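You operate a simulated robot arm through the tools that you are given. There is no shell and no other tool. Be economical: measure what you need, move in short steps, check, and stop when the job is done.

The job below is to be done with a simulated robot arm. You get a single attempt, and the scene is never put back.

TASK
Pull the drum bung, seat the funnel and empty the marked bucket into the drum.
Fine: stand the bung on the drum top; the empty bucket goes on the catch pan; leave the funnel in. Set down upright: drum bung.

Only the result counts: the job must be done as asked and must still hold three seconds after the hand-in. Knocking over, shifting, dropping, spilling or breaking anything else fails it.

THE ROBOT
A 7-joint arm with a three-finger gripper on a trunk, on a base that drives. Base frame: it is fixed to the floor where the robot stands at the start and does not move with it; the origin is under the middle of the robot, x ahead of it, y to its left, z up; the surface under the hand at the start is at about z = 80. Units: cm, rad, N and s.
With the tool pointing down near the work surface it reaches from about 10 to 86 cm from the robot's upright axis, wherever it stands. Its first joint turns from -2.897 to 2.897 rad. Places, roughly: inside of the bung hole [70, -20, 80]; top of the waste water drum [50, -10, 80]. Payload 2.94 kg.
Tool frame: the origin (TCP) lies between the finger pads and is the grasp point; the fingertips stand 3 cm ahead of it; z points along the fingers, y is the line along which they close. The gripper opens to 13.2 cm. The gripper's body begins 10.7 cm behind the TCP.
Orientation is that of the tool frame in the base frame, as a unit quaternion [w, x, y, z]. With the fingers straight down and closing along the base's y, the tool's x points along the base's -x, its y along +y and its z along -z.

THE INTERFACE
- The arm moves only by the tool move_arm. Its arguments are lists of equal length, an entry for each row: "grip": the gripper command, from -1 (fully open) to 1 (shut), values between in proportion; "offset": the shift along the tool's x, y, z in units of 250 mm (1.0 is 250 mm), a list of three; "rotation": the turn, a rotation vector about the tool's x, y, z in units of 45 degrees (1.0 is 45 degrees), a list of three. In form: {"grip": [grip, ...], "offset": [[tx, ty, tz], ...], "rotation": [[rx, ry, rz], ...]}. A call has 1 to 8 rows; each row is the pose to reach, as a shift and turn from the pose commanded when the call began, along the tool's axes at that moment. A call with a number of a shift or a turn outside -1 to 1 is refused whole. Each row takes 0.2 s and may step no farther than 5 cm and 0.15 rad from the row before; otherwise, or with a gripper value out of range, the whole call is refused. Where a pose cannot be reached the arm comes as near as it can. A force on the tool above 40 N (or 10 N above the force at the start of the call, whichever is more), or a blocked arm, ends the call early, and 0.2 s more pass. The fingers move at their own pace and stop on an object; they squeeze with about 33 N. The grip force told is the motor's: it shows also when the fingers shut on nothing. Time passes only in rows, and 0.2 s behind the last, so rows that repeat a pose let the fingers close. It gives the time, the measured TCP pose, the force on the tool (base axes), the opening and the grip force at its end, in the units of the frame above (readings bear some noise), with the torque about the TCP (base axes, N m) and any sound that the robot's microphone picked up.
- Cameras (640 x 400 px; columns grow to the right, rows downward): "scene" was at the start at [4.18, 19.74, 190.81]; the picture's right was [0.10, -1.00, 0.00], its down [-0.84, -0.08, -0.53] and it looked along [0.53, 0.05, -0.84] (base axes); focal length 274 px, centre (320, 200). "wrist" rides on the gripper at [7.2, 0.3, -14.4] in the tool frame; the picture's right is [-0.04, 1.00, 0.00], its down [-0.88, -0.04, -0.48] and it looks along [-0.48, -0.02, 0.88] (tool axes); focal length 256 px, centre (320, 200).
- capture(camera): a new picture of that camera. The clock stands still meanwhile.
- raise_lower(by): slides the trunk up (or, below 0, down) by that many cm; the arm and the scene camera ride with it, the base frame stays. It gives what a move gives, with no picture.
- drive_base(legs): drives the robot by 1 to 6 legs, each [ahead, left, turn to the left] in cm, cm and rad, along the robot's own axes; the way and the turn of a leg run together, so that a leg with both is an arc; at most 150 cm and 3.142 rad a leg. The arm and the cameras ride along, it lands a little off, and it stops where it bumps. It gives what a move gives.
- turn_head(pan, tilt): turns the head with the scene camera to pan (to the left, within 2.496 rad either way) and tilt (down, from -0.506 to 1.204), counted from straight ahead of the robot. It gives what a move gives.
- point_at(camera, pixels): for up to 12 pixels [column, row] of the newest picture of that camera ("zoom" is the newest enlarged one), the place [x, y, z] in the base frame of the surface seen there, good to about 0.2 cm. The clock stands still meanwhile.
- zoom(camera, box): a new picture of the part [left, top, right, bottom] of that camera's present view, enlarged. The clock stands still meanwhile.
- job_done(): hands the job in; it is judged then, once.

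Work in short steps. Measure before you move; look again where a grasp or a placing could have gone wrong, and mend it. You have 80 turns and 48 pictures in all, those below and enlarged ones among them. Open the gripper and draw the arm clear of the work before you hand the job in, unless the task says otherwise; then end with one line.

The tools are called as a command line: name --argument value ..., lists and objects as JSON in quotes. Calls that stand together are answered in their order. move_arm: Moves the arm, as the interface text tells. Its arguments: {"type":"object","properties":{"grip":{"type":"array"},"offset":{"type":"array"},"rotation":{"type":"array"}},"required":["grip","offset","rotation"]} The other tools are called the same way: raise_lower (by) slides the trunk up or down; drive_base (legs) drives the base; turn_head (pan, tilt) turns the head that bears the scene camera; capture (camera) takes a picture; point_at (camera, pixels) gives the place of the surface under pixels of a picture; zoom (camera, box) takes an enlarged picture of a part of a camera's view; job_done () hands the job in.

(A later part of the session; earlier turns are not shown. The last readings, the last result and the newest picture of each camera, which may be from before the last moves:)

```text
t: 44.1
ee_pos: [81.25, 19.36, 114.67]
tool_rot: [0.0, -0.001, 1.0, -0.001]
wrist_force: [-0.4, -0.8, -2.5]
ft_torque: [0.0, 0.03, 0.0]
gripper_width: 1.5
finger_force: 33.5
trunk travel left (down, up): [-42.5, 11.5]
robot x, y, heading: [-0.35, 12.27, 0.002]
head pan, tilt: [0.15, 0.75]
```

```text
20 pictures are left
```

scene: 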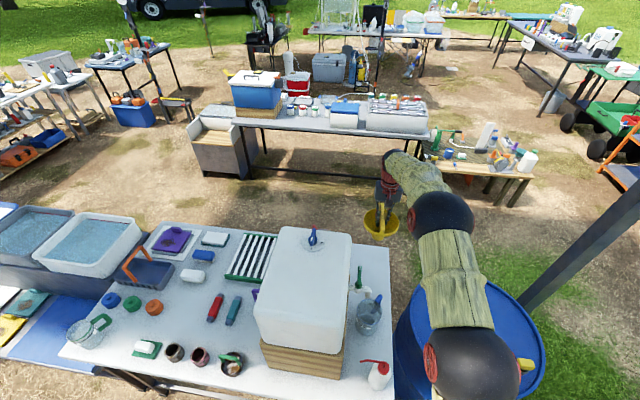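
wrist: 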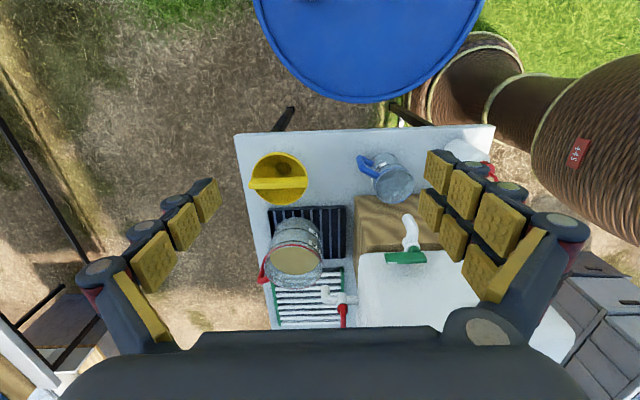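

The funnel is held (1.5 cm bar). I carry it over the drum hole [71.7,-21.6].

move_arm --grip '[1, 1, 1, 1, 1, 1]' --offset '[[0.06, -0.16, 0], [0.12, -0.33, 0], [0.18, -0.5, 0], [0.25, -0.67, 0], [0.32, -0.84, 0], [0.392, -1, 0]]' --rotation '[[0, 0, 0], [0, 0, 0], [0, 0, 0], [0, 0, 0], [0, 0, 0], [0, 0, 0]]'

move_arm --grip '[1, 1, 1, 1, 1, 1, 1]' --offset '[[0, -0.18, 0], [0, -0.36, 0], [0, -0.54, 0], [0, -0.645, 0], [0, -0.645, 0.18], [0, -0.645, 0.35], [0, -0.645, 0.5]]' --rotation '[[0, 0, 0], [0, 0, 0], [0, 0, 0], [0, 0, 0], [0, 0, 0], [0, 0, 0], [0, 0, 0]]'

turn_head --pan -0.3 --tilt 0.9

zoom --camera "scene" --box '[220, 130, 420, 270]'

```text
t: 45.5
ee_pos: [71.46, -5.8, 114.36]
tool_rot: [0.001, -0.003, 1.0, 0.001]
wrist_force: [-1.1, -0.6, -1.6]
ft_torque: [0.04, -0.03, 0.03]
gripper_width: 1.5
finger_force: 32.6
trunk travel left (down, up): [-42.5, 11.5]
robot x, y, heading: [0.0, 12.02, 0.002]
head pan, tilt: [0.15, 0.75]
```

```text
t: 47.1
ee_pos: [71.71, -21.76, 102.08]
tool_rot: [0.0, -0.001, 1.0, 0.0]
wrist_force: [1.1, -0.3, -1.2]
ft_torque: [0.01, 0.09, 0.05]
gripper_width: 1.53
finger_force: 32.4
trunk travel left (down, up): [-42.5, 11.5]
robot x, y, heading: [0.06, 12.12, 0.002]
head pan, tilt: [0.15, 0.75]
```

```text
t: 48.0
ee_pos: [71.72, -21.56, 102.24]
tool_rot: [-0.001, -0.002, 1.0, 0.0]
wrist_force: [-0.2, -0.1, -1.1]
ft_torque: [0.01, -0.02, -0.01]
gripper_width: 1.5
finger_force: 33.5
trunk travel left (down, up): [-42.5, 11.5]
robot x, y, heading: [-0.04, 11.92, 0.001]
head pan, tilt: [-0.3, 0.901]
```

```text
2.86 times, centred on (320, 200) of scene
```

zoom: 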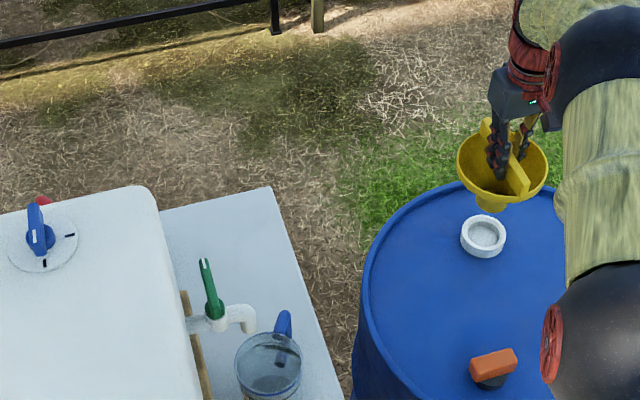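

I measure the ring's rim here for centring, and funnel spout.

point_at --camera "zoom" --pixels '[[464, 237], [502, 237], [483, 221], [483, 250], [484, 235], [490, 205], [478, 204], [503, 204], [460, 165], [545, 165], [488, 127], [520, 188]]'

```text
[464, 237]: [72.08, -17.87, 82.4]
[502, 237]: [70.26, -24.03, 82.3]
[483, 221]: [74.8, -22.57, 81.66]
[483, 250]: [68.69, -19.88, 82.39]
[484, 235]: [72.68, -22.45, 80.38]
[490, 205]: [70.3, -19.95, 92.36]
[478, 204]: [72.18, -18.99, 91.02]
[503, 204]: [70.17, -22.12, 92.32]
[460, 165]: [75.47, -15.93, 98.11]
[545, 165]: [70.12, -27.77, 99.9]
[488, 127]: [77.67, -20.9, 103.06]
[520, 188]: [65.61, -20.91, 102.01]
```

Alignment looks good (axis ≈[71.7,-21.5]). I lower slowly toward TCP z≈94, watching the force.

move_arm --grip '[1, 1, 1, 1, 1, 1]' --offset '[[0.004, 0, 0.08], [0.004, 0, 0.16], [0.004, 0, 0.22], [0.004, 0, 0.26], [0.004, 0, 0.29], [0.004, 0, 0.32]]' --rotation '[[0, 0, 0], [0, 0, 0], [0, 0, 0], [0, 0, 0], [0, 0, 0], [0, 0, 0]]'

move_arm --grip '[1, 1, 1, 1, 1]' --offset '[[0, 0, 0.02], [0, 0, 0.04], [0, 0, 0.06], [0, 0, 0.07], [0, 0, 0.08]]' --rotation '[[0, 0, 0], [0, 0, 0], [0, 0, 0], [0, 0, 0], [0, 0, 0]]'

zoom --camera "scene" --box '[330, 150, 430, 230]'

```text
t: 49.4
ee_pos: [71.48, -21.81, 94.0]
tool_rot: [0.0, -0.001, 1.0, -0.001]
wrist_force: [0.2, 0.1, -1.9]
ft_torque: [0.03, 0.04, -0.01]
gripper_width: 1.53
finger_force: 33.0
trunk travel left (down, up): [-42.5, 11.5]
robot x, y, heading: [0.11, 12.3, 0.006]
head pan, tilt: [-0.3, 0.901]
```

```text
t: 50.6
ee_pos: [71.46, -21.71, 92.15]
tool_rot: [0.001, -0.002, 1.0, 0.0]
wrist_force: [-3.7, 3.9, 12.9]
ft_torque: [0.28, 0.13, 0.0]
gripper_width: 1.51
finger_force: 32.8
trunk travel left (down, up): [-42.5, 11.5]
robot x, y, heading: [-0.02, 11.86, 0.002]
head pan, tilt: [-0.3, 0.901]
```

```text
5.00 times, centred on (380, 190) of scene
```

zoom: 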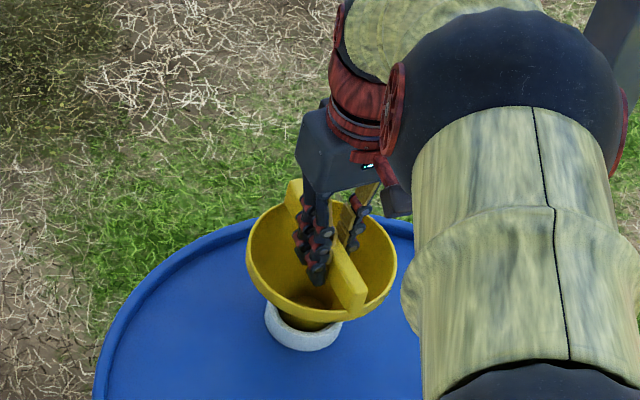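

The spout is in the ring and bottoms out at the expected height (13 N). I release and rise.

move_arm --grip '[1, 0.8, 0.5, 0.3, 0.3, 0.3, 0.3, 0.3]' --offset '[[0, 0, -0.01], [0, 0, -0.01], [0, 0, -0.01], [0, 0, -0.01], [0, 0, -0.01], [0, 0, -0.1], [0, 0, -0.25], [0, 0, -0.4]]' --rotation '[[0, 0, 0], [0, 0, 0], [0, 0, 0], [0, 0, 0], [0, 0, 0], [0, 0, 0], [0, 0, 0], [0, 0, 0]]'

move_arm --grip '[0.3, 0.3, 0.3, 0.3, 0.3, 0.3]' --offset '[[-0.05, 0.1, -0.15], [-0.1, 0.25, -0.25], [-0.1, 0.4, -0.35], [-0.1, 0.58, -0.4], [-0.1, 0.75, -0.4], [-0.1, 0.93, -0.4]]' --rotation '[[0, 0, 0], [0, 0, 0], [0, 0, 0], [0, 0, 0], [0, 0, 0], [0, 0, 0]]'

zoom --camera "scene" --box '[320, 130, 440, 230]'

point_at --camera "zoom" --pixels '[[250, 230], [390, 230], [320, 310], [300, 180], [355, 290]]'

```text
t: 52.4
ee_pos: [71.37, -21.95, 102.11]
tool_rot: [-0.001, -0.002, 1.0, 0.001]
wrist_force: [0.1, 0.8, -0.7]
ft_torque: [-0.04, -0.04, 0.01]
gripper_width: 4.62
finger_force: 0.0
trunk travel left (down, up): [-42.5, 11.5]
robot x, y, heading: [0.03, 12.55, -0.003]
head pan, tilt: [-0.3, 0.901]
```

```text
t: 53.8
ee_pos: [74.02, 1.58, 112.04]
tool_rot: [-0.001, -0.001, 1.0, -0.001]
wrist_force: [0.0, 0.6, -0.1]
ft_torque: [-0.04, 0.01, -0.01]
gripper_width: 4.64
finger_force: 0.0
trunk travel left (down, up): [-42.5, 11.5]
robot x, y, heading: [-0.17, 12.08, 0.003]
head pan, tilt: [-0.3, 0.901]
```

```text
4.00 times, centred on (380, 180) of scene
```

zoom: 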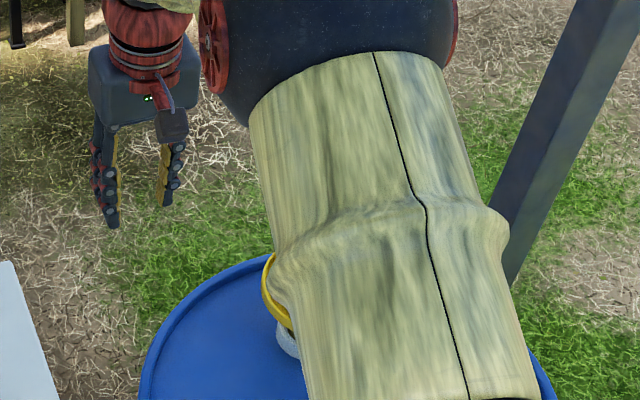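

```text
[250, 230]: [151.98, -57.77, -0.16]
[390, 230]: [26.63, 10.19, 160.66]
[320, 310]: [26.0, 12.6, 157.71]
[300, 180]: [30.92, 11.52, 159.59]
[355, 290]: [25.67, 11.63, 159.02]
```

The arm hides the funnel; I'll verify later. I go to about [79.5,25,112] and look at the bucket rim up close.

move_arm --grip '[0, 0, 0, 0, 0, 0]' --offset '[[-0.03, 0.16, 0], [-0.07, 0.32, 0], [-0.11, 0.48, 0], [-0.15, 0.64, 0], [-0.19, 0.8, 0], [-0.22, 0.936, 0]]' --rotation '[[0, 0, 0], [0, 0, 0], [0, 0, 0], [0, 0, 0], [0, 0, 0], [0, 0, 0]]'

zoom --camera "wrist" --box '[300, 0, 620, 200]'

turn_head --pan 0.15 --tilt 0.85

capture --camera "scene"

```text
t: 55.2
ee_pos: [79.16, 24.91, 112.19]
tool_rot: [-0.001, -0.001, 1.0, 0.0]
wrist_force: [0.2, 0.1, 0.1]
ft_torque: [0.01, -0.01, 0.03]
gripper_width: 6.62
finger_force: 0.1
trunk travel left (down, up): [-42.5, 11.5]
robot x, y, heading: [0.19, 12.24, 0.002]
head pan, tilt: [-0.3, 0.901]
```

```text
2.00 times, centred on (460, 100) of wrist
```

zoom: 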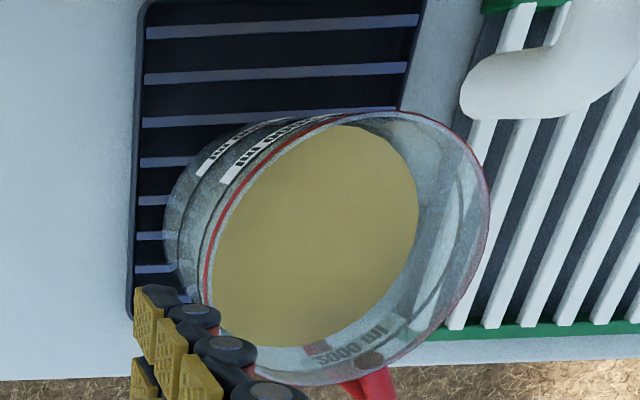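

```text
t: 56.1
ee_pos: [79.19, 24.87, 112.13]
tool_rot: [0.0, -0.001, 1.0, 0.0]
wrist_force: [0.1, 1.0, 0.2]
ft_torque: [0.01, 0.01, 0.02]
gripper_width: 6.61
finger_force: 0.1
trunk travel left (down, up): [-42.5, 11.5]
robot x, y, heading: [0.09, 12.15, 0.002]
head pan, tilt: [0.15, 0.85]
```

```text
15 pictures are left
```

scene: 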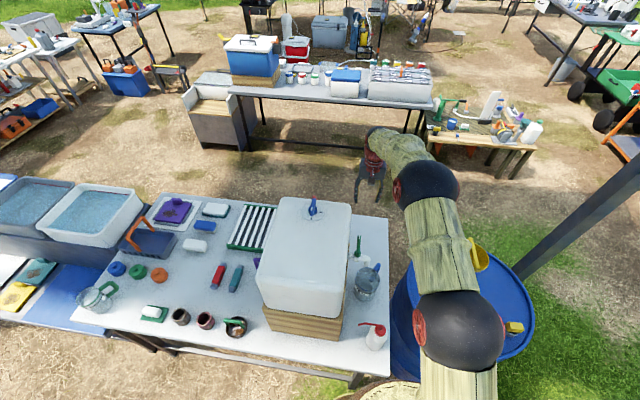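

The forearm comes in from the right, clear of the tank. I measure rim points (rim ellipse: left (207,270), bottom (300,383), right (489,200), top (400,112)) and the pan.

point_at --camera "zoom" --pixels '[[212, 250], [240, 185], [330, 118], [470, 150], [485, 220], [445, 310], [330, 382], [370, 112], [310, 240], [470, 100], [133, 310], [145, 5]]'

point_at --camera "scene" --pixels '[[310, 207], [345, 205], [475, 252], [485, 265], [470, 240], [300, 330]]'

```text
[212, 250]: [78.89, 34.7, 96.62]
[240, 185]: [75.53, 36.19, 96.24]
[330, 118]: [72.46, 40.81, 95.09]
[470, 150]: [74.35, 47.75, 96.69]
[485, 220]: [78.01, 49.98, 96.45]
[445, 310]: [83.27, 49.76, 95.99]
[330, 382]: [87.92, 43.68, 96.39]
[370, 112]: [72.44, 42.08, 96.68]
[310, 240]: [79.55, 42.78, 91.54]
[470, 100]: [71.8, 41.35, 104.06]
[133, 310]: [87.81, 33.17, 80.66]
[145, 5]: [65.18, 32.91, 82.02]
```

```text
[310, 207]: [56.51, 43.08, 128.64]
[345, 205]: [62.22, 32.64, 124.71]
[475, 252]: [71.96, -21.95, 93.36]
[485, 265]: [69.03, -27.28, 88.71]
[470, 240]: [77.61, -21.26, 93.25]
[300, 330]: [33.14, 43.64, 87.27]
```

Bucket centre ≈[80.1,42.6], rim Ø≈15.8 at z 96.7; funnel sits at [72,-22] upright, bar z 93.3. I'll straddle the bucket's −y wall with the fingers, deep, so the load's moment is borne by pad length.

move_arm --grip '[0, 0, 0, 0, 0, 0, 0]' --offset '[[-0.02, 0.18, 0], [-0.037, 0.33, 0], [-0.037, 0.398, 0.1], [-0.037, 0.398, 0.28], [-0.037, 0.398, 0.46], [-0.037, 0.398, 0.64], [-0.037, 0.398, 0.82]]' --rotation '[[0, 0, 0], [0, 0, 0], [0, 0, 0], [0, 0, 0], [0, 0, 0], [0, 0, 0], [0, 0, 0]]'

zoom --camera "wrist" --box '[160, 0, 640, 300]'

```text
t: 57.7
ee_pos: [80.45, 34.66, 91.42]
tool_rot: [0.001, 0.0, 1.0, 0.0]
wrist_force: [0.0, 0.0, 0.9]
ft_torque: [0.01, 0.0, 0.02]
gripper_width: 6.61
finger_force: 0.0
trunk travel left (down, up): [-42.5, 11.5]
robot x, y, heading: [0.2, 12.1, 0.006]
head pan, tilt: [0.15, 0.85]
```

```text
1.33 times, centred on (400, 150) of wrist
```

zoom: 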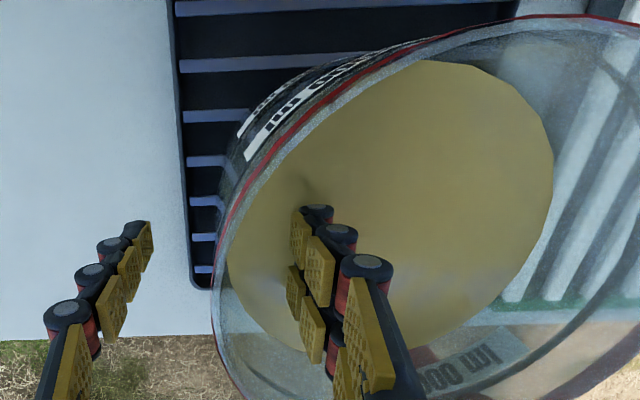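

The fingers straddle the wall. I close and check width.

move_arm --grip '[1, 1, 1, 1, 1, 1]' --offset '[[0, 0, 0], [0, 0, 0], [0, 0, 0], [0, 0, 0], [0, 0, 0], [0, 0, 0]]' --rotation '[[0, 0, 0], [0, 0, 0], [0, 0, 0], [0, 0, 0], [0, 0, 0], [0, 0, 0]]'

move_arm --grip '[1, 1, 1, 1]' --offset '[[0, 0, -0.01], [0, 0, -0.025], [0, 0, -0.04], [0, 0, -0.06]]' --rotation '[[0, 0, 0], [0, 0, 0], [0, 0, 0], [0, 0, 0]]'

zoom --camera "wrist" --box '[160, 0, 640, 300]'

```text
t: 59.1
ee_pos: [80.46, 34.78, 91.55]
tool_rot: [-0.001, -0.001, 1.0, 0.001]
wrist_force: [0.6, 0.1, -0.5]
ft_torque: [0.1, -0.05, -0.07]
gripper_width: 0.58
finger_force: 31.4
trunk travel left (down, up): [-42.5, 11.5]
robot x, y, heading: [0.36, 12.23, 0.001]
head pan, tilt: [0.15, 0.85]
```

```text
t: 60.1
ee_pos: [80.26, 34.82, 92.87]
tool_rot: [0.0, 0.0, 1.0, 0.0]
wrist_force: [-0.3, -0.3, -4.3]
ft_torque: [-0.31, 0.11, -0.02]
gripper_width: 0.61
finger_force: 31.6
trunk travel left (down, up): [-42.5, 11.5]
robot x, y, heading: [-0.13, 11.9, -0.004]
head pan, tilt: [0.15, 0.85]
```

```text
1.33 times, centred on (400, 150) of wrist
```

zoom: 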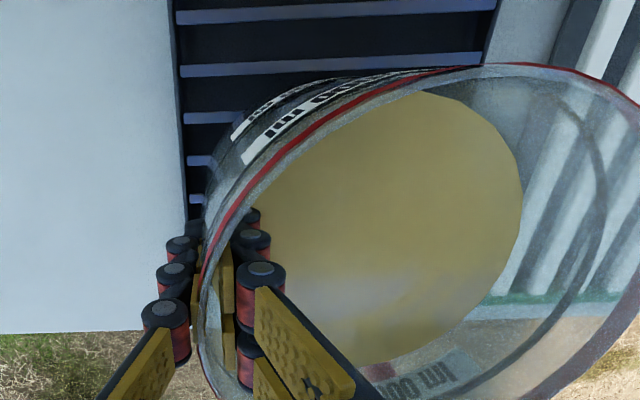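

Force 4.3 N, torque 0.31 Nm — consistent with a light, fully lifted bucket. I raise 2 cm more and compare force.

move_arm --grip '[1, 1, 1, 1]' --offset '[[0, 0, -0.02], [0, 0, -0.04], [0, 0, -0.07], [0, 0, -0.09]]' --rotation '[[0, 0, 0], [0, 0, 0], [0, 0, 0], [0, 0, 0]]'

zoom --camera "wrist" --box '[160, 0, 640, 300]'

point_at --camera "zoom" --pixels '[[400, 200], [300, 250], [480, 200], [230, 220], [510, 65], [620, 120], [210, 300]]'

```text
t: 61.1
ee_pos: [80.28, 34.89, 95.17]
tool_rot: [0.0, -0.001, 1.0, 0.0]
wrist_force: [0.2, 0.1, -5.3]
ft_torque: [-0.3, 0.08, -0.01]
gripper_width: 0.62
finger_force: 31.5
trunk travel left (down, up): [-42.5, 11.5]
robot x, y, heading: [-0.05, 12.08, -0.001]
head pan, tilt: [0.15, 0.85]
```

```text
1.33 times, centred on (400, 150) of wrist
```

zoom: 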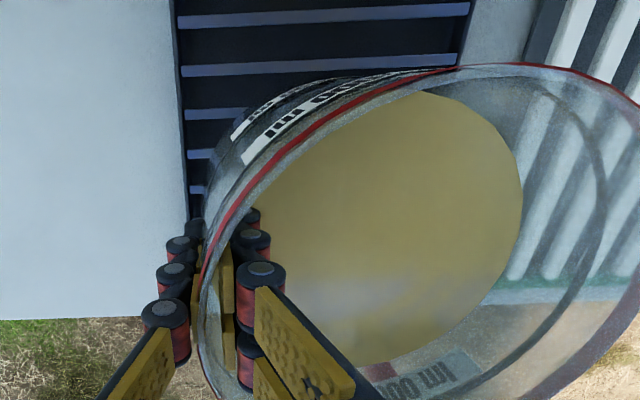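

```text
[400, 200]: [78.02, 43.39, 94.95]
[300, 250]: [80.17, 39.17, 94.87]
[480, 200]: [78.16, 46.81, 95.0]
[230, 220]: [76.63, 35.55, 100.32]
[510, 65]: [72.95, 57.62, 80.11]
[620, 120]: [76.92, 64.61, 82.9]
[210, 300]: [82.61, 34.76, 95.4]
```

The bucket is held rigidly and level. I slide it −y from under the spout, then rise while carrying, in gentle steps.

move_arm --grip '[1, 1, 1, 1, 1, 1, 1, 1]' --offset '[[0, -0.06, 0], [0, -0.16, 0], [0, -0.28, 0], [0, -0.4, 0], [0, -0.51, -0.06], [0, -0.62, -0.12], [0, -0.73, -0.18], [0, -0.82, -0.22]]' --rotation '[[0, 0, 0], [0, 0, 0], [0, 0, 0], [0, 0, 0], [0, 0, 0], [0, 0, 0], [0, 0, 0], [0, 0, 0]]'

move_arm --grip '[1, 1, 1, 1, 1, 1, 1]' --offset '[[0.03, -0.02, -0.06], [0.08, -0.04, -0.16], [0.14, -0.06, -0.26], [0.2, -0.1, -0.36], [0.26, -0.16, -0.44], [0.31, -0.22, -0.5], [0.33, -0.26, -0.52]]' --rotation '[[0, 0, 0], [0, 0, 0], [0, 0, 0], [0, 0, 0], [0, 0, 0], [0, 0, 0], [0, 0, 0]]'

drive_base --legs '[[0, -7, 0], [0, -7, 0]]'

```text
t: 62.9
ee_pos: [80.32, 14.35, 100.64]
tool_rot: [0.0, -0.001, 1.0, 0.001]
wrist_force: [-0.3, -0.1, -5.0]
ft_torque: [-0.29, 0.08, 0.0]
gripper_width: 0.62
finger_force: 32.2
trunk travel left (down, up): [-42.5, 11.5]
robot x, y, heading: [0.01, 12.01, 0.004]
head pan, tilt: [0.15, 0.85]
```

```text
t: 64.5
ee_pos: [71.9, 7.91, 113.6]
tool_rot: [-0.001, -0.001, 1.0, 0.0]
wrist_force: [0.5, 0.9, -4.7]
ft_torque: [-0.35, 0.11, -0.03]
gripper_width: 0.61
finger_force: 31.3
trunk travel left (down, up): [-42.5, 11.5]
robot x, y, heading: [-0.02, 12.55, 0.003]
head pan, tilt: [0.15, 0.85]
```

```text
t: 66.1
ee_pos: [72.07, -6.26, 113.63]
tool_rot: [0.0, -0.001, 1.0, 0.001]
wrist_force: [-0.7, -0.6, -3.4]
ft_torque: [-0.31, 0.06, 0.0]
gripper_width: 0.6
finger_force: 32.1
trunk travel left (down, up): [-42.5, 11.5]
robot x, y, heading: [0.2, -1.85, 0.004]
head pan, tilt: [0.15, 0.85]
```

Held steady. I carry the bucket over and past the funnel to TCP ≈[72,-39,113], then look.

move_arm --grip '[1, 1, 1, 1, 1, 1, 1, 1]' --offset '[[0, -0.06, 0], [0, -0.17, 0], [0, -0.3, 0], [0, -0.43, 0], [0, -0.56, 0], [0, -0.69, 0], [0, -0.82, 0], [0, -0.94, 0]]' --rotation '[[0, 0, 0], [0, 0, 0], [0, 0, 0], [0, 0, 0], [0, 0, 0], [0, 0, 0], [0, 0, 0], [0, 0, 0]]'

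move_arm --grip '[1, 1, 1, 1]' --offset '[[0, -0.12, 0], [0, -0.23, 0], [0, -0.33, 0], [0, -0.37, 0]]' --rotation '[[0, 0, 0], [0, 0, 0], [0, 0, 0], [0, 0, 0]]'

turn_head --pan -0.35 --tilt 0.8

capture --camera "scene"

```text
t: 67.9
ee_pos: [72.11, -29.64, 113.69]
tool_rot: [-0.001, -0.002, 1.0, 0.0]
wrist_force: [0.6, 0.0, -5.2]
ft_torque: [-0.29, 0.07, 0.01]
gripper_width: 0.6
finger_force: 31.6
trunk travel left (down, up): [-42.5, 11.5]
robot x, y, heading: [0.16, -2.02, 0.003]
head pan, tilt: [0.15, 0.85]
```

```text
t: 68.9
ee_pos: [72.15, -38.84, 113.6]
tool_rot: [-0.001, -0.002, 1.0, -0.001]
wrist_force: [0.1, 0.8, -3.8]
ft_torque: [-0.32, 0.1, -0.03]
gripper_width: 0.61
finger_force: 31.9
trunk travel left (down, up): [-42.5, 11.5]
robot x, y, heading: [-0.1, -1.91, 0.001]
head pan, tilt: [0.15, 0.85]
```

```text
t: 69.9
ee_pos: [72.06, -38.9, 113.59]
tool_rot: [0.0, -0.002, 1.0, 0.0]
wrist_force: [1.2, 0.2, -4.9]
ft_torque: [-0.36, 0.1, 0.05]
gripper_width: 0.59
finger_force: 31.9
trunk travel left (down, up): [-42.5, 11.5]
robot x, y, heading: [-0.01, -2.09, -0.0]
head pan, tilt: [-0.351, 0.799]
```

```text
11 pictures are left
```

scene: 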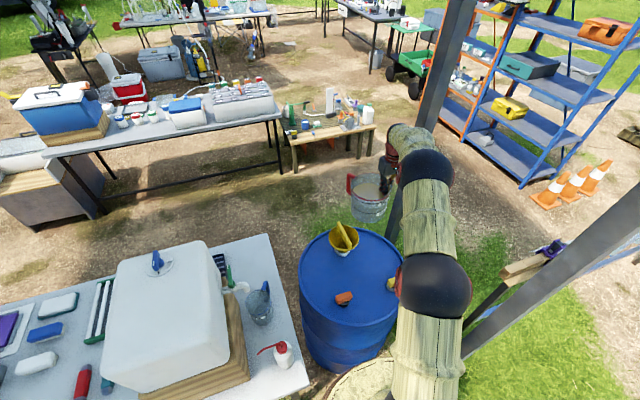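

The bucket hangs at (368,200), the funnel sits below at (343,237). I pre-tilt by 25° about tool x (below the spill angle of ~33°) with the lip at about y −23.

move_arm --grip '[1, 1, 1, 1, 1]' --offset '[[0, 0, 0.03], [0, 0, 0.07], [0, 0, 0.11], [0, 0, 0.15], [0, 0, 0.18]]' --rotation '[[0.11, 0, 0], [0.22, 0, 0], [0.33, 0, 0], [0.44, 0, 0], [0.556, 0, 0]]'

zoom --camera "scene" --box '[290, 120, 450, 260]'

point_at --camera "zoom" --pixels '[[200, 130], [230, 130], [195, 160], [260, 100], [210, 290], [180, 300], [240, 300], [250, 200]]'

```text
t: 71.1
ee_pos: [72.2, -38.95, 109.23]
tool_rot: [0.001, -0.001, 0.976, -0.217]
wrist_force: [0.8, 0.2, -4.3]
ft_torque: [-0.25, 0.15, -0.01]
gripper_width: 0.6
finger_force: 31.9
trunk travel left (down, up): [-42.5, 11.5]
robot x, y, heading: [0.24, -1.81, -0.004]
head pan, tilt: [-0.351, 0.799]
```

```text
2.86 times, centred on (370, 190) of scene
```

zoom: 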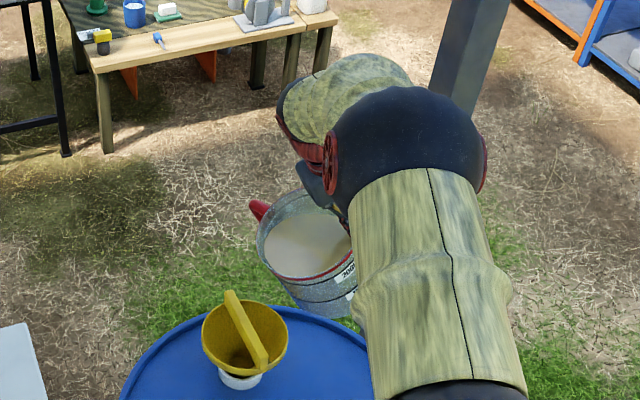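

```text
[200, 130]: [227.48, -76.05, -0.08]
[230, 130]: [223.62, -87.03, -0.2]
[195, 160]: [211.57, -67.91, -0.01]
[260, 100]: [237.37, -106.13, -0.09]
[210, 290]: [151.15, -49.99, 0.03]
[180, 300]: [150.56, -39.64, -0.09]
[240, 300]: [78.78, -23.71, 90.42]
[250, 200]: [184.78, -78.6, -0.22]
```

I measure the bucket lip at (262,245), liquid, and funnel rim points.

point_at --camera "zoom" --pixels '[[259, 235], [264, 256], [262, 246], [300, 245], [285, 278], [275, 225], [230, 293], [265, 365], [204, 330], [286, 340], [240, 375]]'

```text
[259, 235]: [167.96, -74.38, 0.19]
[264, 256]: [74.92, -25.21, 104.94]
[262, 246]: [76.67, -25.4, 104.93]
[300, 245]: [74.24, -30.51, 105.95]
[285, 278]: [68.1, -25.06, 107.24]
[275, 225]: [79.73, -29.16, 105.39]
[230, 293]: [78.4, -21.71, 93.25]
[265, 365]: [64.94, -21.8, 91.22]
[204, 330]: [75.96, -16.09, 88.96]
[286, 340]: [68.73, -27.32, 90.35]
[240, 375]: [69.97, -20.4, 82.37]
```

The lip is at about [72,-23,107] above the funnel (centre [71.7,-21.9]). I tilt slowly to 40°, keeping the lip in place, then look.

move_arm --grip '[1, 1, 1, 1, 1, 1, 1, 1]' --offset '[[0, -0.005, -0.016], [0, -0.009, -0.03], [0, -0.013, -0.046], [0, -0.018, -0.062], [0, -0.018, -0.085], [0, -0.019, -0.105], [0, -0.019, -0.12], [0, -0.019, -0.12]]' --rotation '[[0.055, 0, 0], [0.11, 0, 0], [0.166, 0, 0], [0.222, 0, 0], [0.26, 0, 0], [0.3, 0, 0], [0.333, 0, 0], [0.333, 0, 0]]'

zoom --camera "scene" --box '[290, 120, 450, 260]'

```text
t: 72.9
ee_pos: [72.23, -38.04, 112.13]
tool_rot: [-0.001, -0.002, 0.94, -0.342]
wrist_force: [-0.5, -0.8, -4.5]
ft_torque: [-0.14, 0.08, 0.01]
gripper_width: 0.61
finger_force: 31.4
trunk travel left (down, up): [-42.5, 11.5]
robot x, y, heading: [-0.01, -1.99, 0.008]
head pan, tilt: [-0.351, 0.799]
```

```text
2.86 times, centred on (370, 190) of scene
```

zoom: 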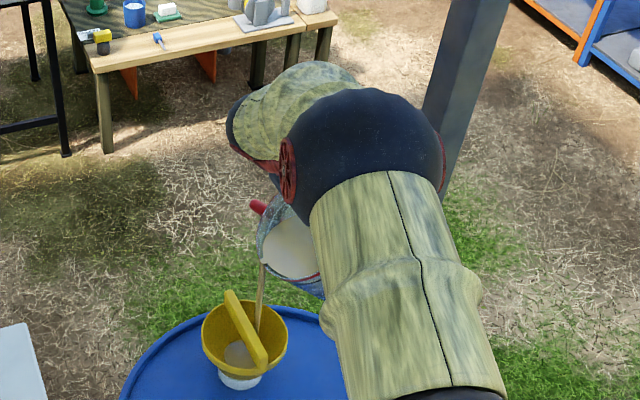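

A stream flows from (263,262) into the funnel at (257,330), and liquid stands in the funnel, so I must pour slowly. I hold 1.6 s and measure.

point_at --camera "zoom" --pixels '[[263, 265], [260, 300], [257, 325], [238, 352], [285, 250]]'

move_arm --grip '[1, 1, 1, 1, 1, 1, 1, 1]' --offset '[[0, 0, 0], [0, 0, 0], [0, 0, 0], [0, 0, 0], [0, 0, 0], [0, 0, 0], [0, 0, 0], [0, 0, 0]]' --rotation '[[0, 0, 0], [0, 0, 0], [0, 0, 0], [0, 0, 0], [0, 0, 0], [0, 0, 0], [0, 0, 0], [0, 0, 0]]'

zoom --camera "scene" --box '[290, 120, 450, 260]'

```text
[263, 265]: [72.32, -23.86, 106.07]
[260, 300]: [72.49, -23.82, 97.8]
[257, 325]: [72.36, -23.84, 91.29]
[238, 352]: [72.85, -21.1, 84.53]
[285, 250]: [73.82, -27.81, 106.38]
```

```text
t: 74.7
ee_pos: [72.14, -38.07, 112.22]
tool_rot: [0.001, -0.001, 0.94, -0.342]
wrist_force: [-0.1, 0.6, -4.4]
ft_torque: [-0.14, 0.1, 0.01]
gripper_width: 0.59
finger_force: 31.5
trunk travel left (down, up): [-42.5, 11.5]
robot x, y, heading: [0.23, -1.42, 0.005]
head pan, tilt: [-0.351, 0.799]
```

```text
2.86 times, centred on (370, 190) of scene
```

zoom: 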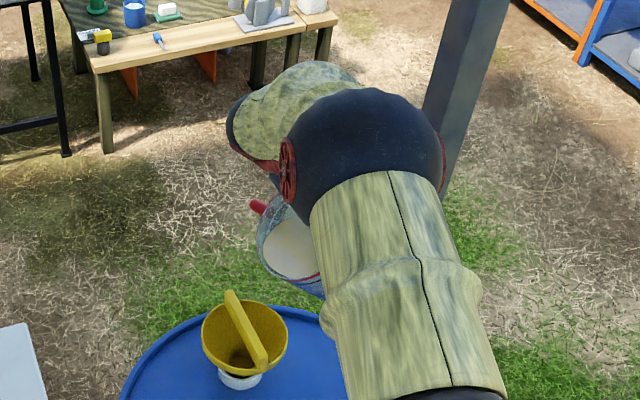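

The stream falls vertically at [72.3,-23.9] and the funnel drains fully. I continue in 8° steps with pauses.

move_arm --grip '[1, 1, 1, 1, 1, 1, 1, 1]' --offset '[[0, -0.003, -0.019], [0, -0.006, -0.038], [0, -0.01, -0.057], [0, -0.013, -0.076], [0, -0.016, -0.094], [0, -0.016, -0.094], [0, -0.016, -0.094], [0, -0.016, -0.094]]' --rotation '[[0.036, 0, 0], [0.071, 0, 0], [0.107, 0, 0], [0.142, 0, 0], [0.178, 0, 0], [0.178, 0, 0], [0.178, 0, 0], [0.178, 0, 0]]'

move_arm --grip '[1, 1, 1, 1, 1, 1]' --offset '[[0, -0.004, -0.018], [0, -0.009, -0.035], [0, -0.013, -0.053], [0, -0.018, -0.07], [0, -0.022, -0.088], [0, -0.022, -0.088]]' --rotation '[[0.036, 0, 0], [0.071, 0, 0], [0.107, 0, 0], [0.142, 0, 0], [0.178, 0, 0], [0.178, 0, 0]]'

zoom --camera "scene" --box '[290, 120, 450, 260]'

point_at --camera "zoom" --pixels '[[263, 265], [260, 300], [257, 325], [238, 352], [285, 250]]'

```text
t: 76.5
ee_pos: [72.17, -36.81, 114.22]
tool_rot: [0.001, -0.002, 0.914, -0.407]
wrist_force: [0.3, 0.7, -4.5]
ft_torque: [-0.11, 0.11, 0.03]
gripper_width: 0.64
finger_force: 32.1
trunk travel left (down, up): [-42.5, 11.5]
robot x, y, heading: [-0.24, -2.17, 0.001]
head pan, tilt: [-0.351, 0.799]
```

```text
t: 77.9
ee_pos: [72.24, -35.54, 115.95]
tool_rot: [0.0, -0.002, 0.883, -0.469]
wrist_force: [0.2, -0.5, -5.1]
ft_torque: [-0.05, 0.07, 0.0]
gripper_width: 0.6
finger_force: 31.7
trunk travel left (down, up): [-42.5, 11.5]
robot x, y, heading: [-0.23, -1.91, 0.004]
head pan, tilt: [-0.351, 0.799]
```

```text
2.86 times, centred on (370, 190) of scene
```

zoom: 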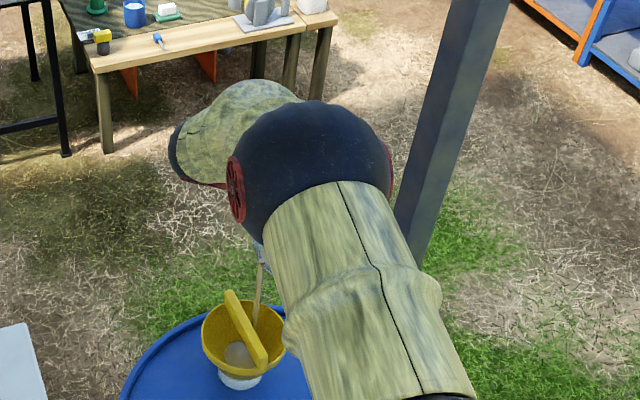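

```text
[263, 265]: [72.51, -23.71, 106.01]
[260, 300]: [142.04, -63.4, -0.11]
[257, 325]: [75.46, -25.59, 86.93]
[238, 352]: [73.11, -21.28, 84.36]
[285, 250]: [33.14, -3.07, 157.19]
```

Pouring well into the funnel, draining keeps up. I continue rotating about the lip: three more 8° steps.

move_arm --grip '[1, 1, 1, 1, 1, 1, 1]' --offset '[[0, 0, 0], [0, -0.004, -0.018], [0, -0.009, -0.036], [0, -0.013, -0.053], [0, -0.018, -0.071], [0, -0.022, -0.089], [0, -0.022, -0.089]]' --rotation '[[0, 0, 0], [0.036, 0, 0], [0.071, 0, 0], [0.107, 0, 0], [0.142, 0, 0], [0.178, 0, 0], [0.178, 0, 0]]'

move_arm --grip '[1, 1, 1, 1, 1, 1, 1]' --offset '[[0, 0, 0], [0, -0.004, -0.018], [0, -0.009, -0.036], [0, -0.013, -0.053], [0, -0.018, -0.071], [0, -0.022, -0.089], [0, -0.022, -0.089]]' --rotation '[[0, 0, 0], [0.036, 0, 0], [0.071, 0, 0], [0.107, 0, 0], [0.142, 0, 0], [0.178, 0, 0], [0.178, 0, 0]]'

move_arm --grip '[1, 1, 1, 1, 1, 1, 1]' --offset '[[0, 0, 0], [0, -0.004, -0.018], [0, -0.009, -0.036], [0, -0.013, -0.053], [0, -0.018, -0.071], [0, -0.022, -0.089], [0, -0.022, -0.089]]' --rotation '[[0, 0, 0], [0.036, 0, 0], [0.071, 0, 0], [0.107, 0, 0], [0.142, 0, 0], [0.178, 0, 0], [0.178, 0, 0]]'

zoom --camera "scene" --box '[270, 120, 430, 260]'

```text
t: 79.5
ee_pos: [72.26, -33.96, 117.73]
tool_rot: [0.001, -0.002, 0.848, -0.53]
wrist_force: [1.0, 0.1, -4.8]
ft_torque: [0.02, 0.08, 0.0]
gripper_width: 0.59
finger_force: 31.9
trunk travel left (down, up): [-42.5, 11.5]
robot x, y, heading: [-0.18, -1.81, 0.002]
head pan, tilt: [-0.351, 0.799]
```

```text
t: 81.1
ee_pos: [72.12, -32.24, 119.31]
tool_rot: [0.001, -0.002, 0.808, -0.589]
wrist_force: [-0.9, 0.0, -4.0]
ft_torque: [0.06, 0.09, -0.02]
gripper_width: 0.58
finger_force: 31.5
trunk travel left (down, up): [-42.5, 11.5]
robot x, y, heading: [0.07, -2.05, 0.001]
head pan, tilt: [-0.351, 0.799]
```

```text
t: 82.7
ee_pos: [72.15, -30.47, 120.43]
tool_rot: [0.001, -0.002, 0.765, -0.644]
wrist_force: [-0.3, -0.3, -4.6]
ft_torque: [0.1, 0.11, -0.03]
gripper_width: 0.61
finger_force: 31.3
trunk travel left (down, up): [-42.5, 11.5]
robot x, y, heading: [0.17, -1.96, 0.005]
head pan, tilt: [-0.351, 0.799]
```

```text
2.86 times, centred on (350, 190) of scene
```

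zoom: 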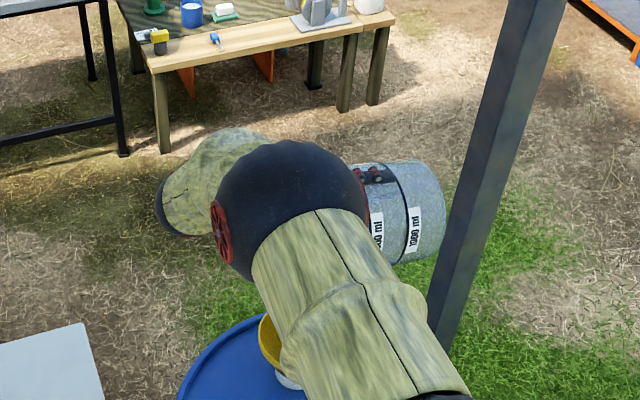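

At 80° the bucket is nearly drained. I continue to ~112° to empty it, and hold.

move_arm --grip '[1, 1, 1, 1, 1, 1, 1]' --offset '[[0, -0.004, -0.018], [0, -0.009, -0.036], [0, -0.013, -0.053], [0, -0.018, -0.071], [0, -0.022, -0.089], [0, -0.022, -0.089], [0, -0.022, -0.089]]' --rotation '[[0.036, 0, 0], [0.071, 0, 0], [0.107, 0, 0], [0.142, 0, 0], [0.178, 0, 0], [0.178, 0, 0], [0.178, 0, 0]]'

move_arm --grip '[1, 1, 1, 1, 1, 1]' --offset '[[0, -0.004, -0.018], [0, -0.009, -0.036], [0, -0.013, -0.053], [0, -0.018, -0.071], [0, -0.022, -0.089], [0, -0.022, -0.089]]' --rotation '[[0.036, 0, 0], [0.071, 0, 0], [0.107, 0, 0], [0.142, 0, 0], [0.178, 0, 0], [0.178, 0, 0]]'

move_arm --grip '[1, 1, 1, 1, 1, 1]' --offset '[[0, -0.004, -0.018], [0, -0.009, -0.036], [0, -0.013, -0.053], [0, -0.018, -0.071], [0, -0.022, -0.089], [0, -0.022, -0.089]]' --rotation '[[0.036, 0, 0], [0.071, 0, 0], [0.107, 0, 0], [0.142, 0, 0], [0.178, 0, 0], [0.178, 0, 0]]'

move_arm --grip '[1, 1, 1, 1, 1, 1, 1, 1]' --offset '[[0, -0.004, -0.018], [0, -0.009, -0.036], [0, -0.013, -0.053], [0, -0.018, -0.071], [0, -0.022, -0.089], [0, -0.022, -0.089], [0, -0.022, -0.089], [0, -0.022, -0.089]]' --rotation '[[0.036, 0, 0], [0.071, 0, 0], [0.107, 0, 0], [0.142, 0, 0], [0.178, 0, 0], [0.178, 0, 0], [0.178, 0, 0], [0.178, 0, 0]]'

```text
t: 84.3
ee_pos: [72.2, -28.25, 121.4]
tool_rot: [0.002, -0.001, 0.718, -0.696]
wrist_force: [0.6, 0.1, -4.4]
ft_torque: [0.15, 0.12, 0.03]
gripper_width: 0.59
finger_force: 31.8
trunk travel left (down, up): [-42.5, 11.5]
robot x, y, heading: [-0.05, -2.13, 0.003]
head pan, tilt: [-0.351, 0.799]
```

```text
t: 85.7
ee_pos: [72.17, -26.13, 121.88]
tool_rot: [-0.002, 0.001, -0.669, 0.744]
wrist_force: [0.0, 0.2, -4.1]
ft_torque: [0.21, 0.07, 0.02]
gripper_width: 0.59
finger_force: 31.6
trunk travel left (down, up): [-42.5, 11.5]
robot x, y, heading: [0.17, -1.64, 0.004]
head pan, tilt: [-0.351, 0.799]
```

```text
t: 87.1
ee_pos: [72.14, -23.77, 122.23]
tool_rot: [-0.001, 0.001, -0.615, 0.788]
wrist_force: [-0.1, 0.1, -4.7]
ft_torque: [0.24, 0.06, 0.0]
gripper_width: 0.6
finger_force: 31.7
trunk travel left (down, up): [-42.5, 11.5]
robot x, y, heading: [0.06, -2.09, 0.006]
head pan, tilt: [-0.351, 0.799]
```

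```text
t: 88.9
ee_pos: [72.23, -21.51, 122.19]
tool_rot: [-0.002, 0.002, -0.559, 0.829]
wrist_force: [-0.8, 0.6, -4.6]
ft_torque: [0.29, 0.09, 0.0]
gripper_width: 0.6
finger_force: 31.5
trunk travel left (down, up): [-42.5, 11.5]
robot x, y, heading: [-0.19, -2.07, 0.004]
head pan, tilt: [-0.351, 0.799]
```

Now at 112°. I check the bucket interior with the wrist camera.

zoom --camera "wrist" --box '[160, 0, 640, 300]'

```text
1.33 times, centred on (400, 150) of wrist
```

zoom: 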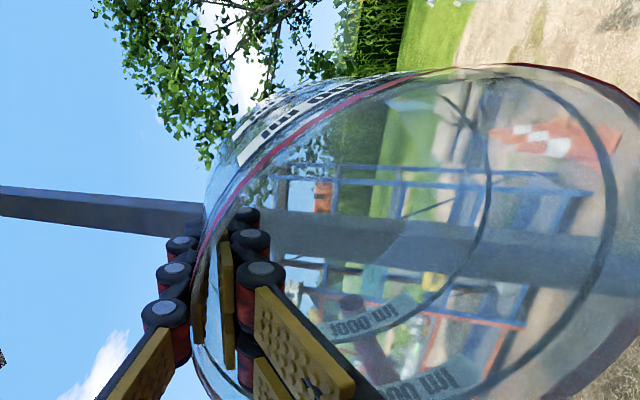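

The bucket is empty. I rotate it back upright about the lip.

move_arm --grip '[1, 1, 1, 1, 1, 1]' --offset '[[0, 0.034, 0.085], [0, 0.079, 0.164], [0, 0.135, 0.236], [0, 0.201, 0.3], [0, 0.275, 0.354], [0, 0.323, 0.382]]' --rotation '[[-0.178, 0, 0], [-0.356, 0, 0], [-0.533, 0, 0], [-0.711, 0, 0], [-0.889, 0, 0], [-0.997, 0, 0]]'

move_arm --grip '[1, 1, 1, 1, 1, 1]' --offset '[[0, 0.034, 0.085], [0, 0.079, 0.164], [0, 0.135, 0.236], [0, 0.201, 0.3], [0, 0.275, 0.354], [0, 0.323, 0.382]]' --rotation '[[-0.178, 0, 0], [-0.356, 0, 0], [-0.533, 0, 0], [-0.711, 0, 0], [-0.889, 0, 0], [-0.997, 0, 0]]'

```text
t: 90.3
ee_pos: [72.17, -33.29, 118.37]
tool_rot: [0.0, -0.002, 0.834, -0.552]
wrist_force: [0.6, 0.2, -4.8]
ft_torque: [0.08, 0.05, 0.0]
gripper_width: 0.61
finger_force: 31.6
trunk travel left (down, up): [-42.5, 11.5]
robot x, y, heading: [0.19, -2.14, 0.009]
head pan, tilt: [-0.351, 0.799]
```

```text
t: 91.7
ee_pos: [72.04, -39.22, 107.15]
tool_rot: [0.0, -0.002, 0.981, -0.194]
wrist_force: [0.3, 0.0, -4.3]
ft_torque: [-0.19, 0.12, -0.03]
gripper_width: 0.59
finger_force: 31.6
trunk travel left (down, up): [-42.5, 11.5]
robot x, y, heading: [-0.07, -1.72, -0.001]
head pan, tilt: [-0.351, 0.799]
```

Now I finish uprighting with a 7 cm rise, and travel back in +y above the funnel.

move_arm --grip '[1, 1, 1, 1, 1]' --offset '[[0, -0.03, -0.08], [0, -0.06, -0.15], [0, -0.09, -0.21], [0, -0.107, -0.259], [0, -0.107, -0.259]]' --rotation '[[-0.125, 0, 0], [-0.25, 0, 0], [-0.375, 0, 0], [-0.498, 0, 0], [-0.498, 0, 0]]'

move_arm --grip '[1, 1, 1, 1, 1, 1, 1, 1]' --offset '[[0, 0.08, 0], [0, 0.2, 0], [0, 0.33, 0], [0, 0.46, 0], [0, 0.59, 0], [0, 0.72, 0], [0, 0.85, 0], [0, 0.97, 0]]' --rotation '[[0, 0, 0], [0, 0, 0], [0, 0, 0], [0, 0, 0], [0, 0, 0], [0, 0, 0], [0, 0, 0], [0, 0, 0]]'

move_arm --grip '[1, 1, 1]' --offset '[[0, 0.12, 0], [0, 0.25, 0], [0, 0.32, 0]]' --rotation '[[0, 0, 0], [0, 0, 0], [0, 0, 0]]'

drive_base --legs '[[0, 14, 0]]'

```text
t: 92.9
ee_pos: [72.33, -39.1, 114.19]
tool_rot: [0.0, -0.001, 1.0, 0.001]
wrist_force: [0.2, -0.1, -4.6]
ft_torque: [-0.34, 0.11, -0.02]
gripper_width: 0.6
finger_force: 31.7
trunk travel left (down, up): [-42.5, 11.5]
robot x, y, heading: [0.17, -1.81, 0.004]
head pan, tilt: [-0.351, 0.799]
```

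```text
t: 94.7
ee_pos: [72.19, -14.75, 114.28]
tool_rot: [0.0, -0.002, 1.0, 0.0]
wrist_force: [-0.6, 0.4, -4.4]
ft_torque: [-0.33, 0.1, -0.01]
gripper_width: 0.6
finger_force: 32.0
trunk travel left (down, up): [-42.5, 11.5]
robot x, y, heading: [0.35, -1.83, 0.007]
head pan, tilt: [-0.351, 0.799]
```

```text
t: 95.5
ee_pos: [72.09, -6.75, 114.22]
tool_rot: [-0.001, -0.002, 1.0, 0.0]
wrist_force: [0.4, 0.0, -4.9]
ft_torque: [-0.34, 0.08, 0.01]
gripper_width: 0.59
finger_force: 31.6
trunk travel left (down, up): [-42.5, 11.5]
robot x, y, heading: [0.29, -1.76, 0.002]
head pan, tilt: [-0.351, 0.799]
```

```text
t: 96.8
ee_pos: [72.04, 6.98, 114.24]
tool_rot: [-0.001, -0.003, 1.0, 0.001]
wrist_force: [-0.1, 1.4, -4.3]
ft_torque: [-0.41, 0.08, -0.02]
gripper_width: 0.59
finger_force: 31.9
trunk travel left (down, up): [-42.5, 11.5]
robot x, y, heading: [-0.12, 11.86, 0.008]
head pan, tilt: [-0.351, 0.799]
```

Back along the same path: to [80.3,14.4,100.6], then under the spout at z 95.2 to y 34.8.

move_arm --grip '[1, 1, 1, 1, 1, 1]' --offset '[[-0.06, 0.04, 0.08], [-0.12, 0.1, 0.18], [-0.18, 0.16, 0.28], [-0.24, 0.22, 0.38], [-0.3, 0.27, 0.47], [-0.332, 0.3, 0.545]]' --rotation '[[0, 0, 0], [0, 0, 0], [0, 0, 0], [0, 0, 0], [0, 0, 0], [0, 0, 0]]'

move_arm --grip '[1, 1, 1, 1, 1, 1, 1, 1]' --offset '[[0, 0.08, 0.06], [0, 0.19, 0.12], [0, 0.3, 0.18], [0, 0.4, 0.22], [0, 0.52, 0.22], [0, 0.64, 0.22], [0, 0.75, 0.22], [0, 0.815, 0.22]]' --rotation '[[0, 0, 0], [0, 0, 0], [0, 0, 0], [0, 0, 0], [0, 0, 0], [0, 0, 0], [0, 0, 0], [0, 0, 0]]'

```text
t: 98.2
ee_pos: [80.41, 14.61, 100.48]
tool_rot: [0.0, -0.002, 1.0, 0.0]
wrist_force: [0.4, -0.3, -3.5]
ft_torque: [-0.3, 0.14, -0.02]
gripper_width: 0.61
finger_force: 31.5
trunk travel left (down, up): [-42.5, 11.5]
robot x, y, heading: [-0.18, 11.79, 0.007]
head pan, tilt: [-0.351, 0.799]
```

```text
t: 100.0
ee_pos: [80.19, 34.89, 95.13]
tool_rot: [-0.001, -0.002, 1.0, 0.0]
wrist_force: [-0.6, 0.8, -4.5]
ft_torque: [-0.3, 0.04, -0.01]
gripper_width: 0.63
finger_force: 31.9
trunk travel left (down, up): [-42.5, 11.5]
robot x, y, heading: [-0.19, 11.76, 0.005]
head pan, tilt: [-0.351, 0.799]
```

I take one wrist look to confirm the bucket's position over the pan before lowering.

zoom --camera "wrist" --box '[160, 0, 640, 300]'

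move_arm --grip '[1, 1, 1, 1, 1]' --offset '[[0, 0, 0.04], [0, 0, 0.08], [0, 0, 0.11], [0, 0, 0.13], [0, 0, 0.138]]' --rotation '[[0, 0, 0], [0, 0, 0], [0, 0, 0], [0, 0, 0], [0, 0, 0]]'

```text
1.33 times, centred on (400, 150) of wrist
```

zoom: 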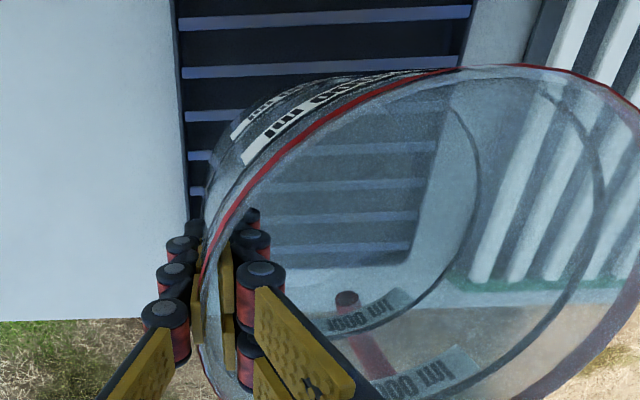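

```text
t: 101.2
ee_pos: [80.18, 34.75, 91.72]
tool_rot: [0.0, -0.003, 1.0, 0.001]
wrist_force: [-0.5, -1.8, 0.6]
ft_torque: [0.04, -0.2, -0.04]
gripper_width: 0.61
finger_force: 31.3
trunk travel left (down, up): [-42.5, 11.5]
robot x, y, heading: [0.1, 11.89, 0.006]
head pan, tilt: [-0.351, 0.799]
```

The bucket rests on the pan (load off). I open the fingers gently, then withdraw straight up.

move_arm --grip '[0.8, 0.6, 0.4, 0.2, 0.2, 0.2]' --offset '[[0, 0, 0], [0, 0, 0], [0, 0, 0], [0, 0, 0], [0, 0, 0], [0, 0, 0]]' --rotation '[[0, 0, 0], [0, 0, 0], [0, 0, 0], [0, 0, 0], [0, 0, 0], [0, 0, 0]]'

move_arm --grip '[0.2, 0.2, 0.2, 0.2, 0.2, 0.2]' --offset '[[0, 0, -0.08], [0, 0, -0.2], [0, 0, -0.35], [0, 0, -0.5], [0, 0, -0.65], [0, 0, -0.8]]' --rotation '[[0, 0, 0], [0, 0, 0], [0, 0, 0], [0, 0, 0], [0, 0, 0], [0, 0, 0]]'

move_arm --grip '[0, -0.3, -0.6, -1, -1, -1]' --offset '[[0.05, -0.12, -0.1], [0.1, -0.26, -0.2], [0.15, -0.4, -0.3], [0.2, -0.54, -0.4], [0.25, -0.68, -0.5], [0.3, -0.8, -0.6]]' --rotation '[[0, 0, 0], [0, 0, 0], [0, 0, 0], [0, 0, 0], [0, 0, 0], [0, 0, 0]]'

zoom --camera "wrist" --box '[0, 0, 640, 400]'

```text
t: 102.6
ee_pos: [80.16, 34.91, 91.68]
tool_rot: [0.0, -0.003, 1.0, 0.0]
wrist_force: [-1.0, -0.6, -0.2]
ft_torque: [-0.01, 0.0, -0.01]
gripper_width: 5.28
finger_force: 0.0
trunk travel left (down, up): [-42.5, 11.5]
robot x, y, heading: [-0.04, 11.61, 0.004]
head pan, tilt: [-0.351, 0.799]
```

```text
t: 104.0
ee_pos: [80.12, 34.63, 111.67]
tool_rot: [-0.001, -0.002, 1.0, 0.001]
wrist_force: [-0.6, -0.3, -0.4]
ft_torque: [0.0, -0.03, -0.04]
gripper_width: 5.26
finger_force: 0.0
trunk travel left (down, up): [-42.5, 11.5]
robot x, y, heading: [0.11, 11.56, 0.006]
head pan, tilt: [-0.351, 0.799]
```

```text
t: 105.4
ee_pos: [72.81, 14.71, 126.94]
tool_rot: [0.0, -0.003, 1.0, 0.001]
wrist_force: [0.4, -0.3, 0.1]
ft_torque: [0.05, -0.03, -0.03]
gripper_width: 13.18
finger_force: 0.1
trunk travel left (down, up): [-42.5, 11.5]
robot x, y, heading: [-0.1, 11.67, 0.006]
head pan, tilt: [-0.351, 0.799]
```

```text
1.00 times, centred on (320, 200) of wrist (not enlarged: the box is as wide or as high as the picture)
```

zoom: 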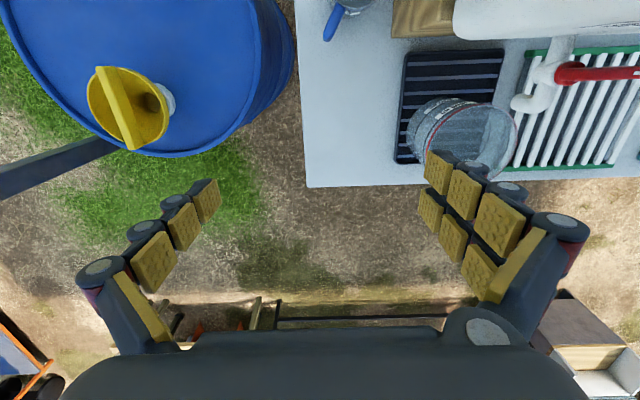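

The bucket stands on the pan. I check the funnel's uprightness and the bucket by points.

point_at --camera "wrist" --pixels '[[104, 72], [118, 108], [132, 145], [165, 105], [92, 95], [430, 160], [420, 130], [460, 105], [510, 130], [455, 130], [405, 55], [398, 160]]'

point_at --camera "zoom" --pixels '[[104, 72], [118, 108], [132, 145], [165, 105], [92, 95], [505, 55], [470, 140], [150, 135], [140, 70], [495, 60]]'

```text
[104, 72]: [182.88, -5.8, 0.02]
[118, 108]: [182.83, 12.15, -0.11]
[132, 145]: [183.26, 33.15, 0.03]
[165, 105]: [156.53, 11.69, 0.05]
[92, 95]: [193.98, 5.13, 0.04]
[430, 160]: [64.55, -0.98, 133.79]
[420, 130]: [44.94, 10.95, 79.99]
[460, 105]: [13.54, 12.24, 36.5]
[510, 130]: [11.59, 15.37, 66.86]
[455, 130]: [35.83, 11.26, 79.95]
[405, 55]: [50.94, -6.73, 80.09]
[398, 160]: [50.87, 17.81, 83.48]
```

```text
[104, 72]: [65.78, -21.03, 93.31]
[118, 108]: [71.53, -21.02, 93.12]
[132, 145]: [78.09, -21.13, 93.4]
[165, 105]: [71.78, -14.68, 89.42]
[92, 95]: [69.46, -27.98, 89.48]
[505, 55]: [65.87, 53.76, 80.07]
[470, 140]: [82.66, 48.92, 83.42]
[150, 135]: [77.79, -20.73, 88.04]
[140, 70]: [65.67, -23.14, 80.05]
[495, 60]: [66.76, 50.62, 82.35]
```

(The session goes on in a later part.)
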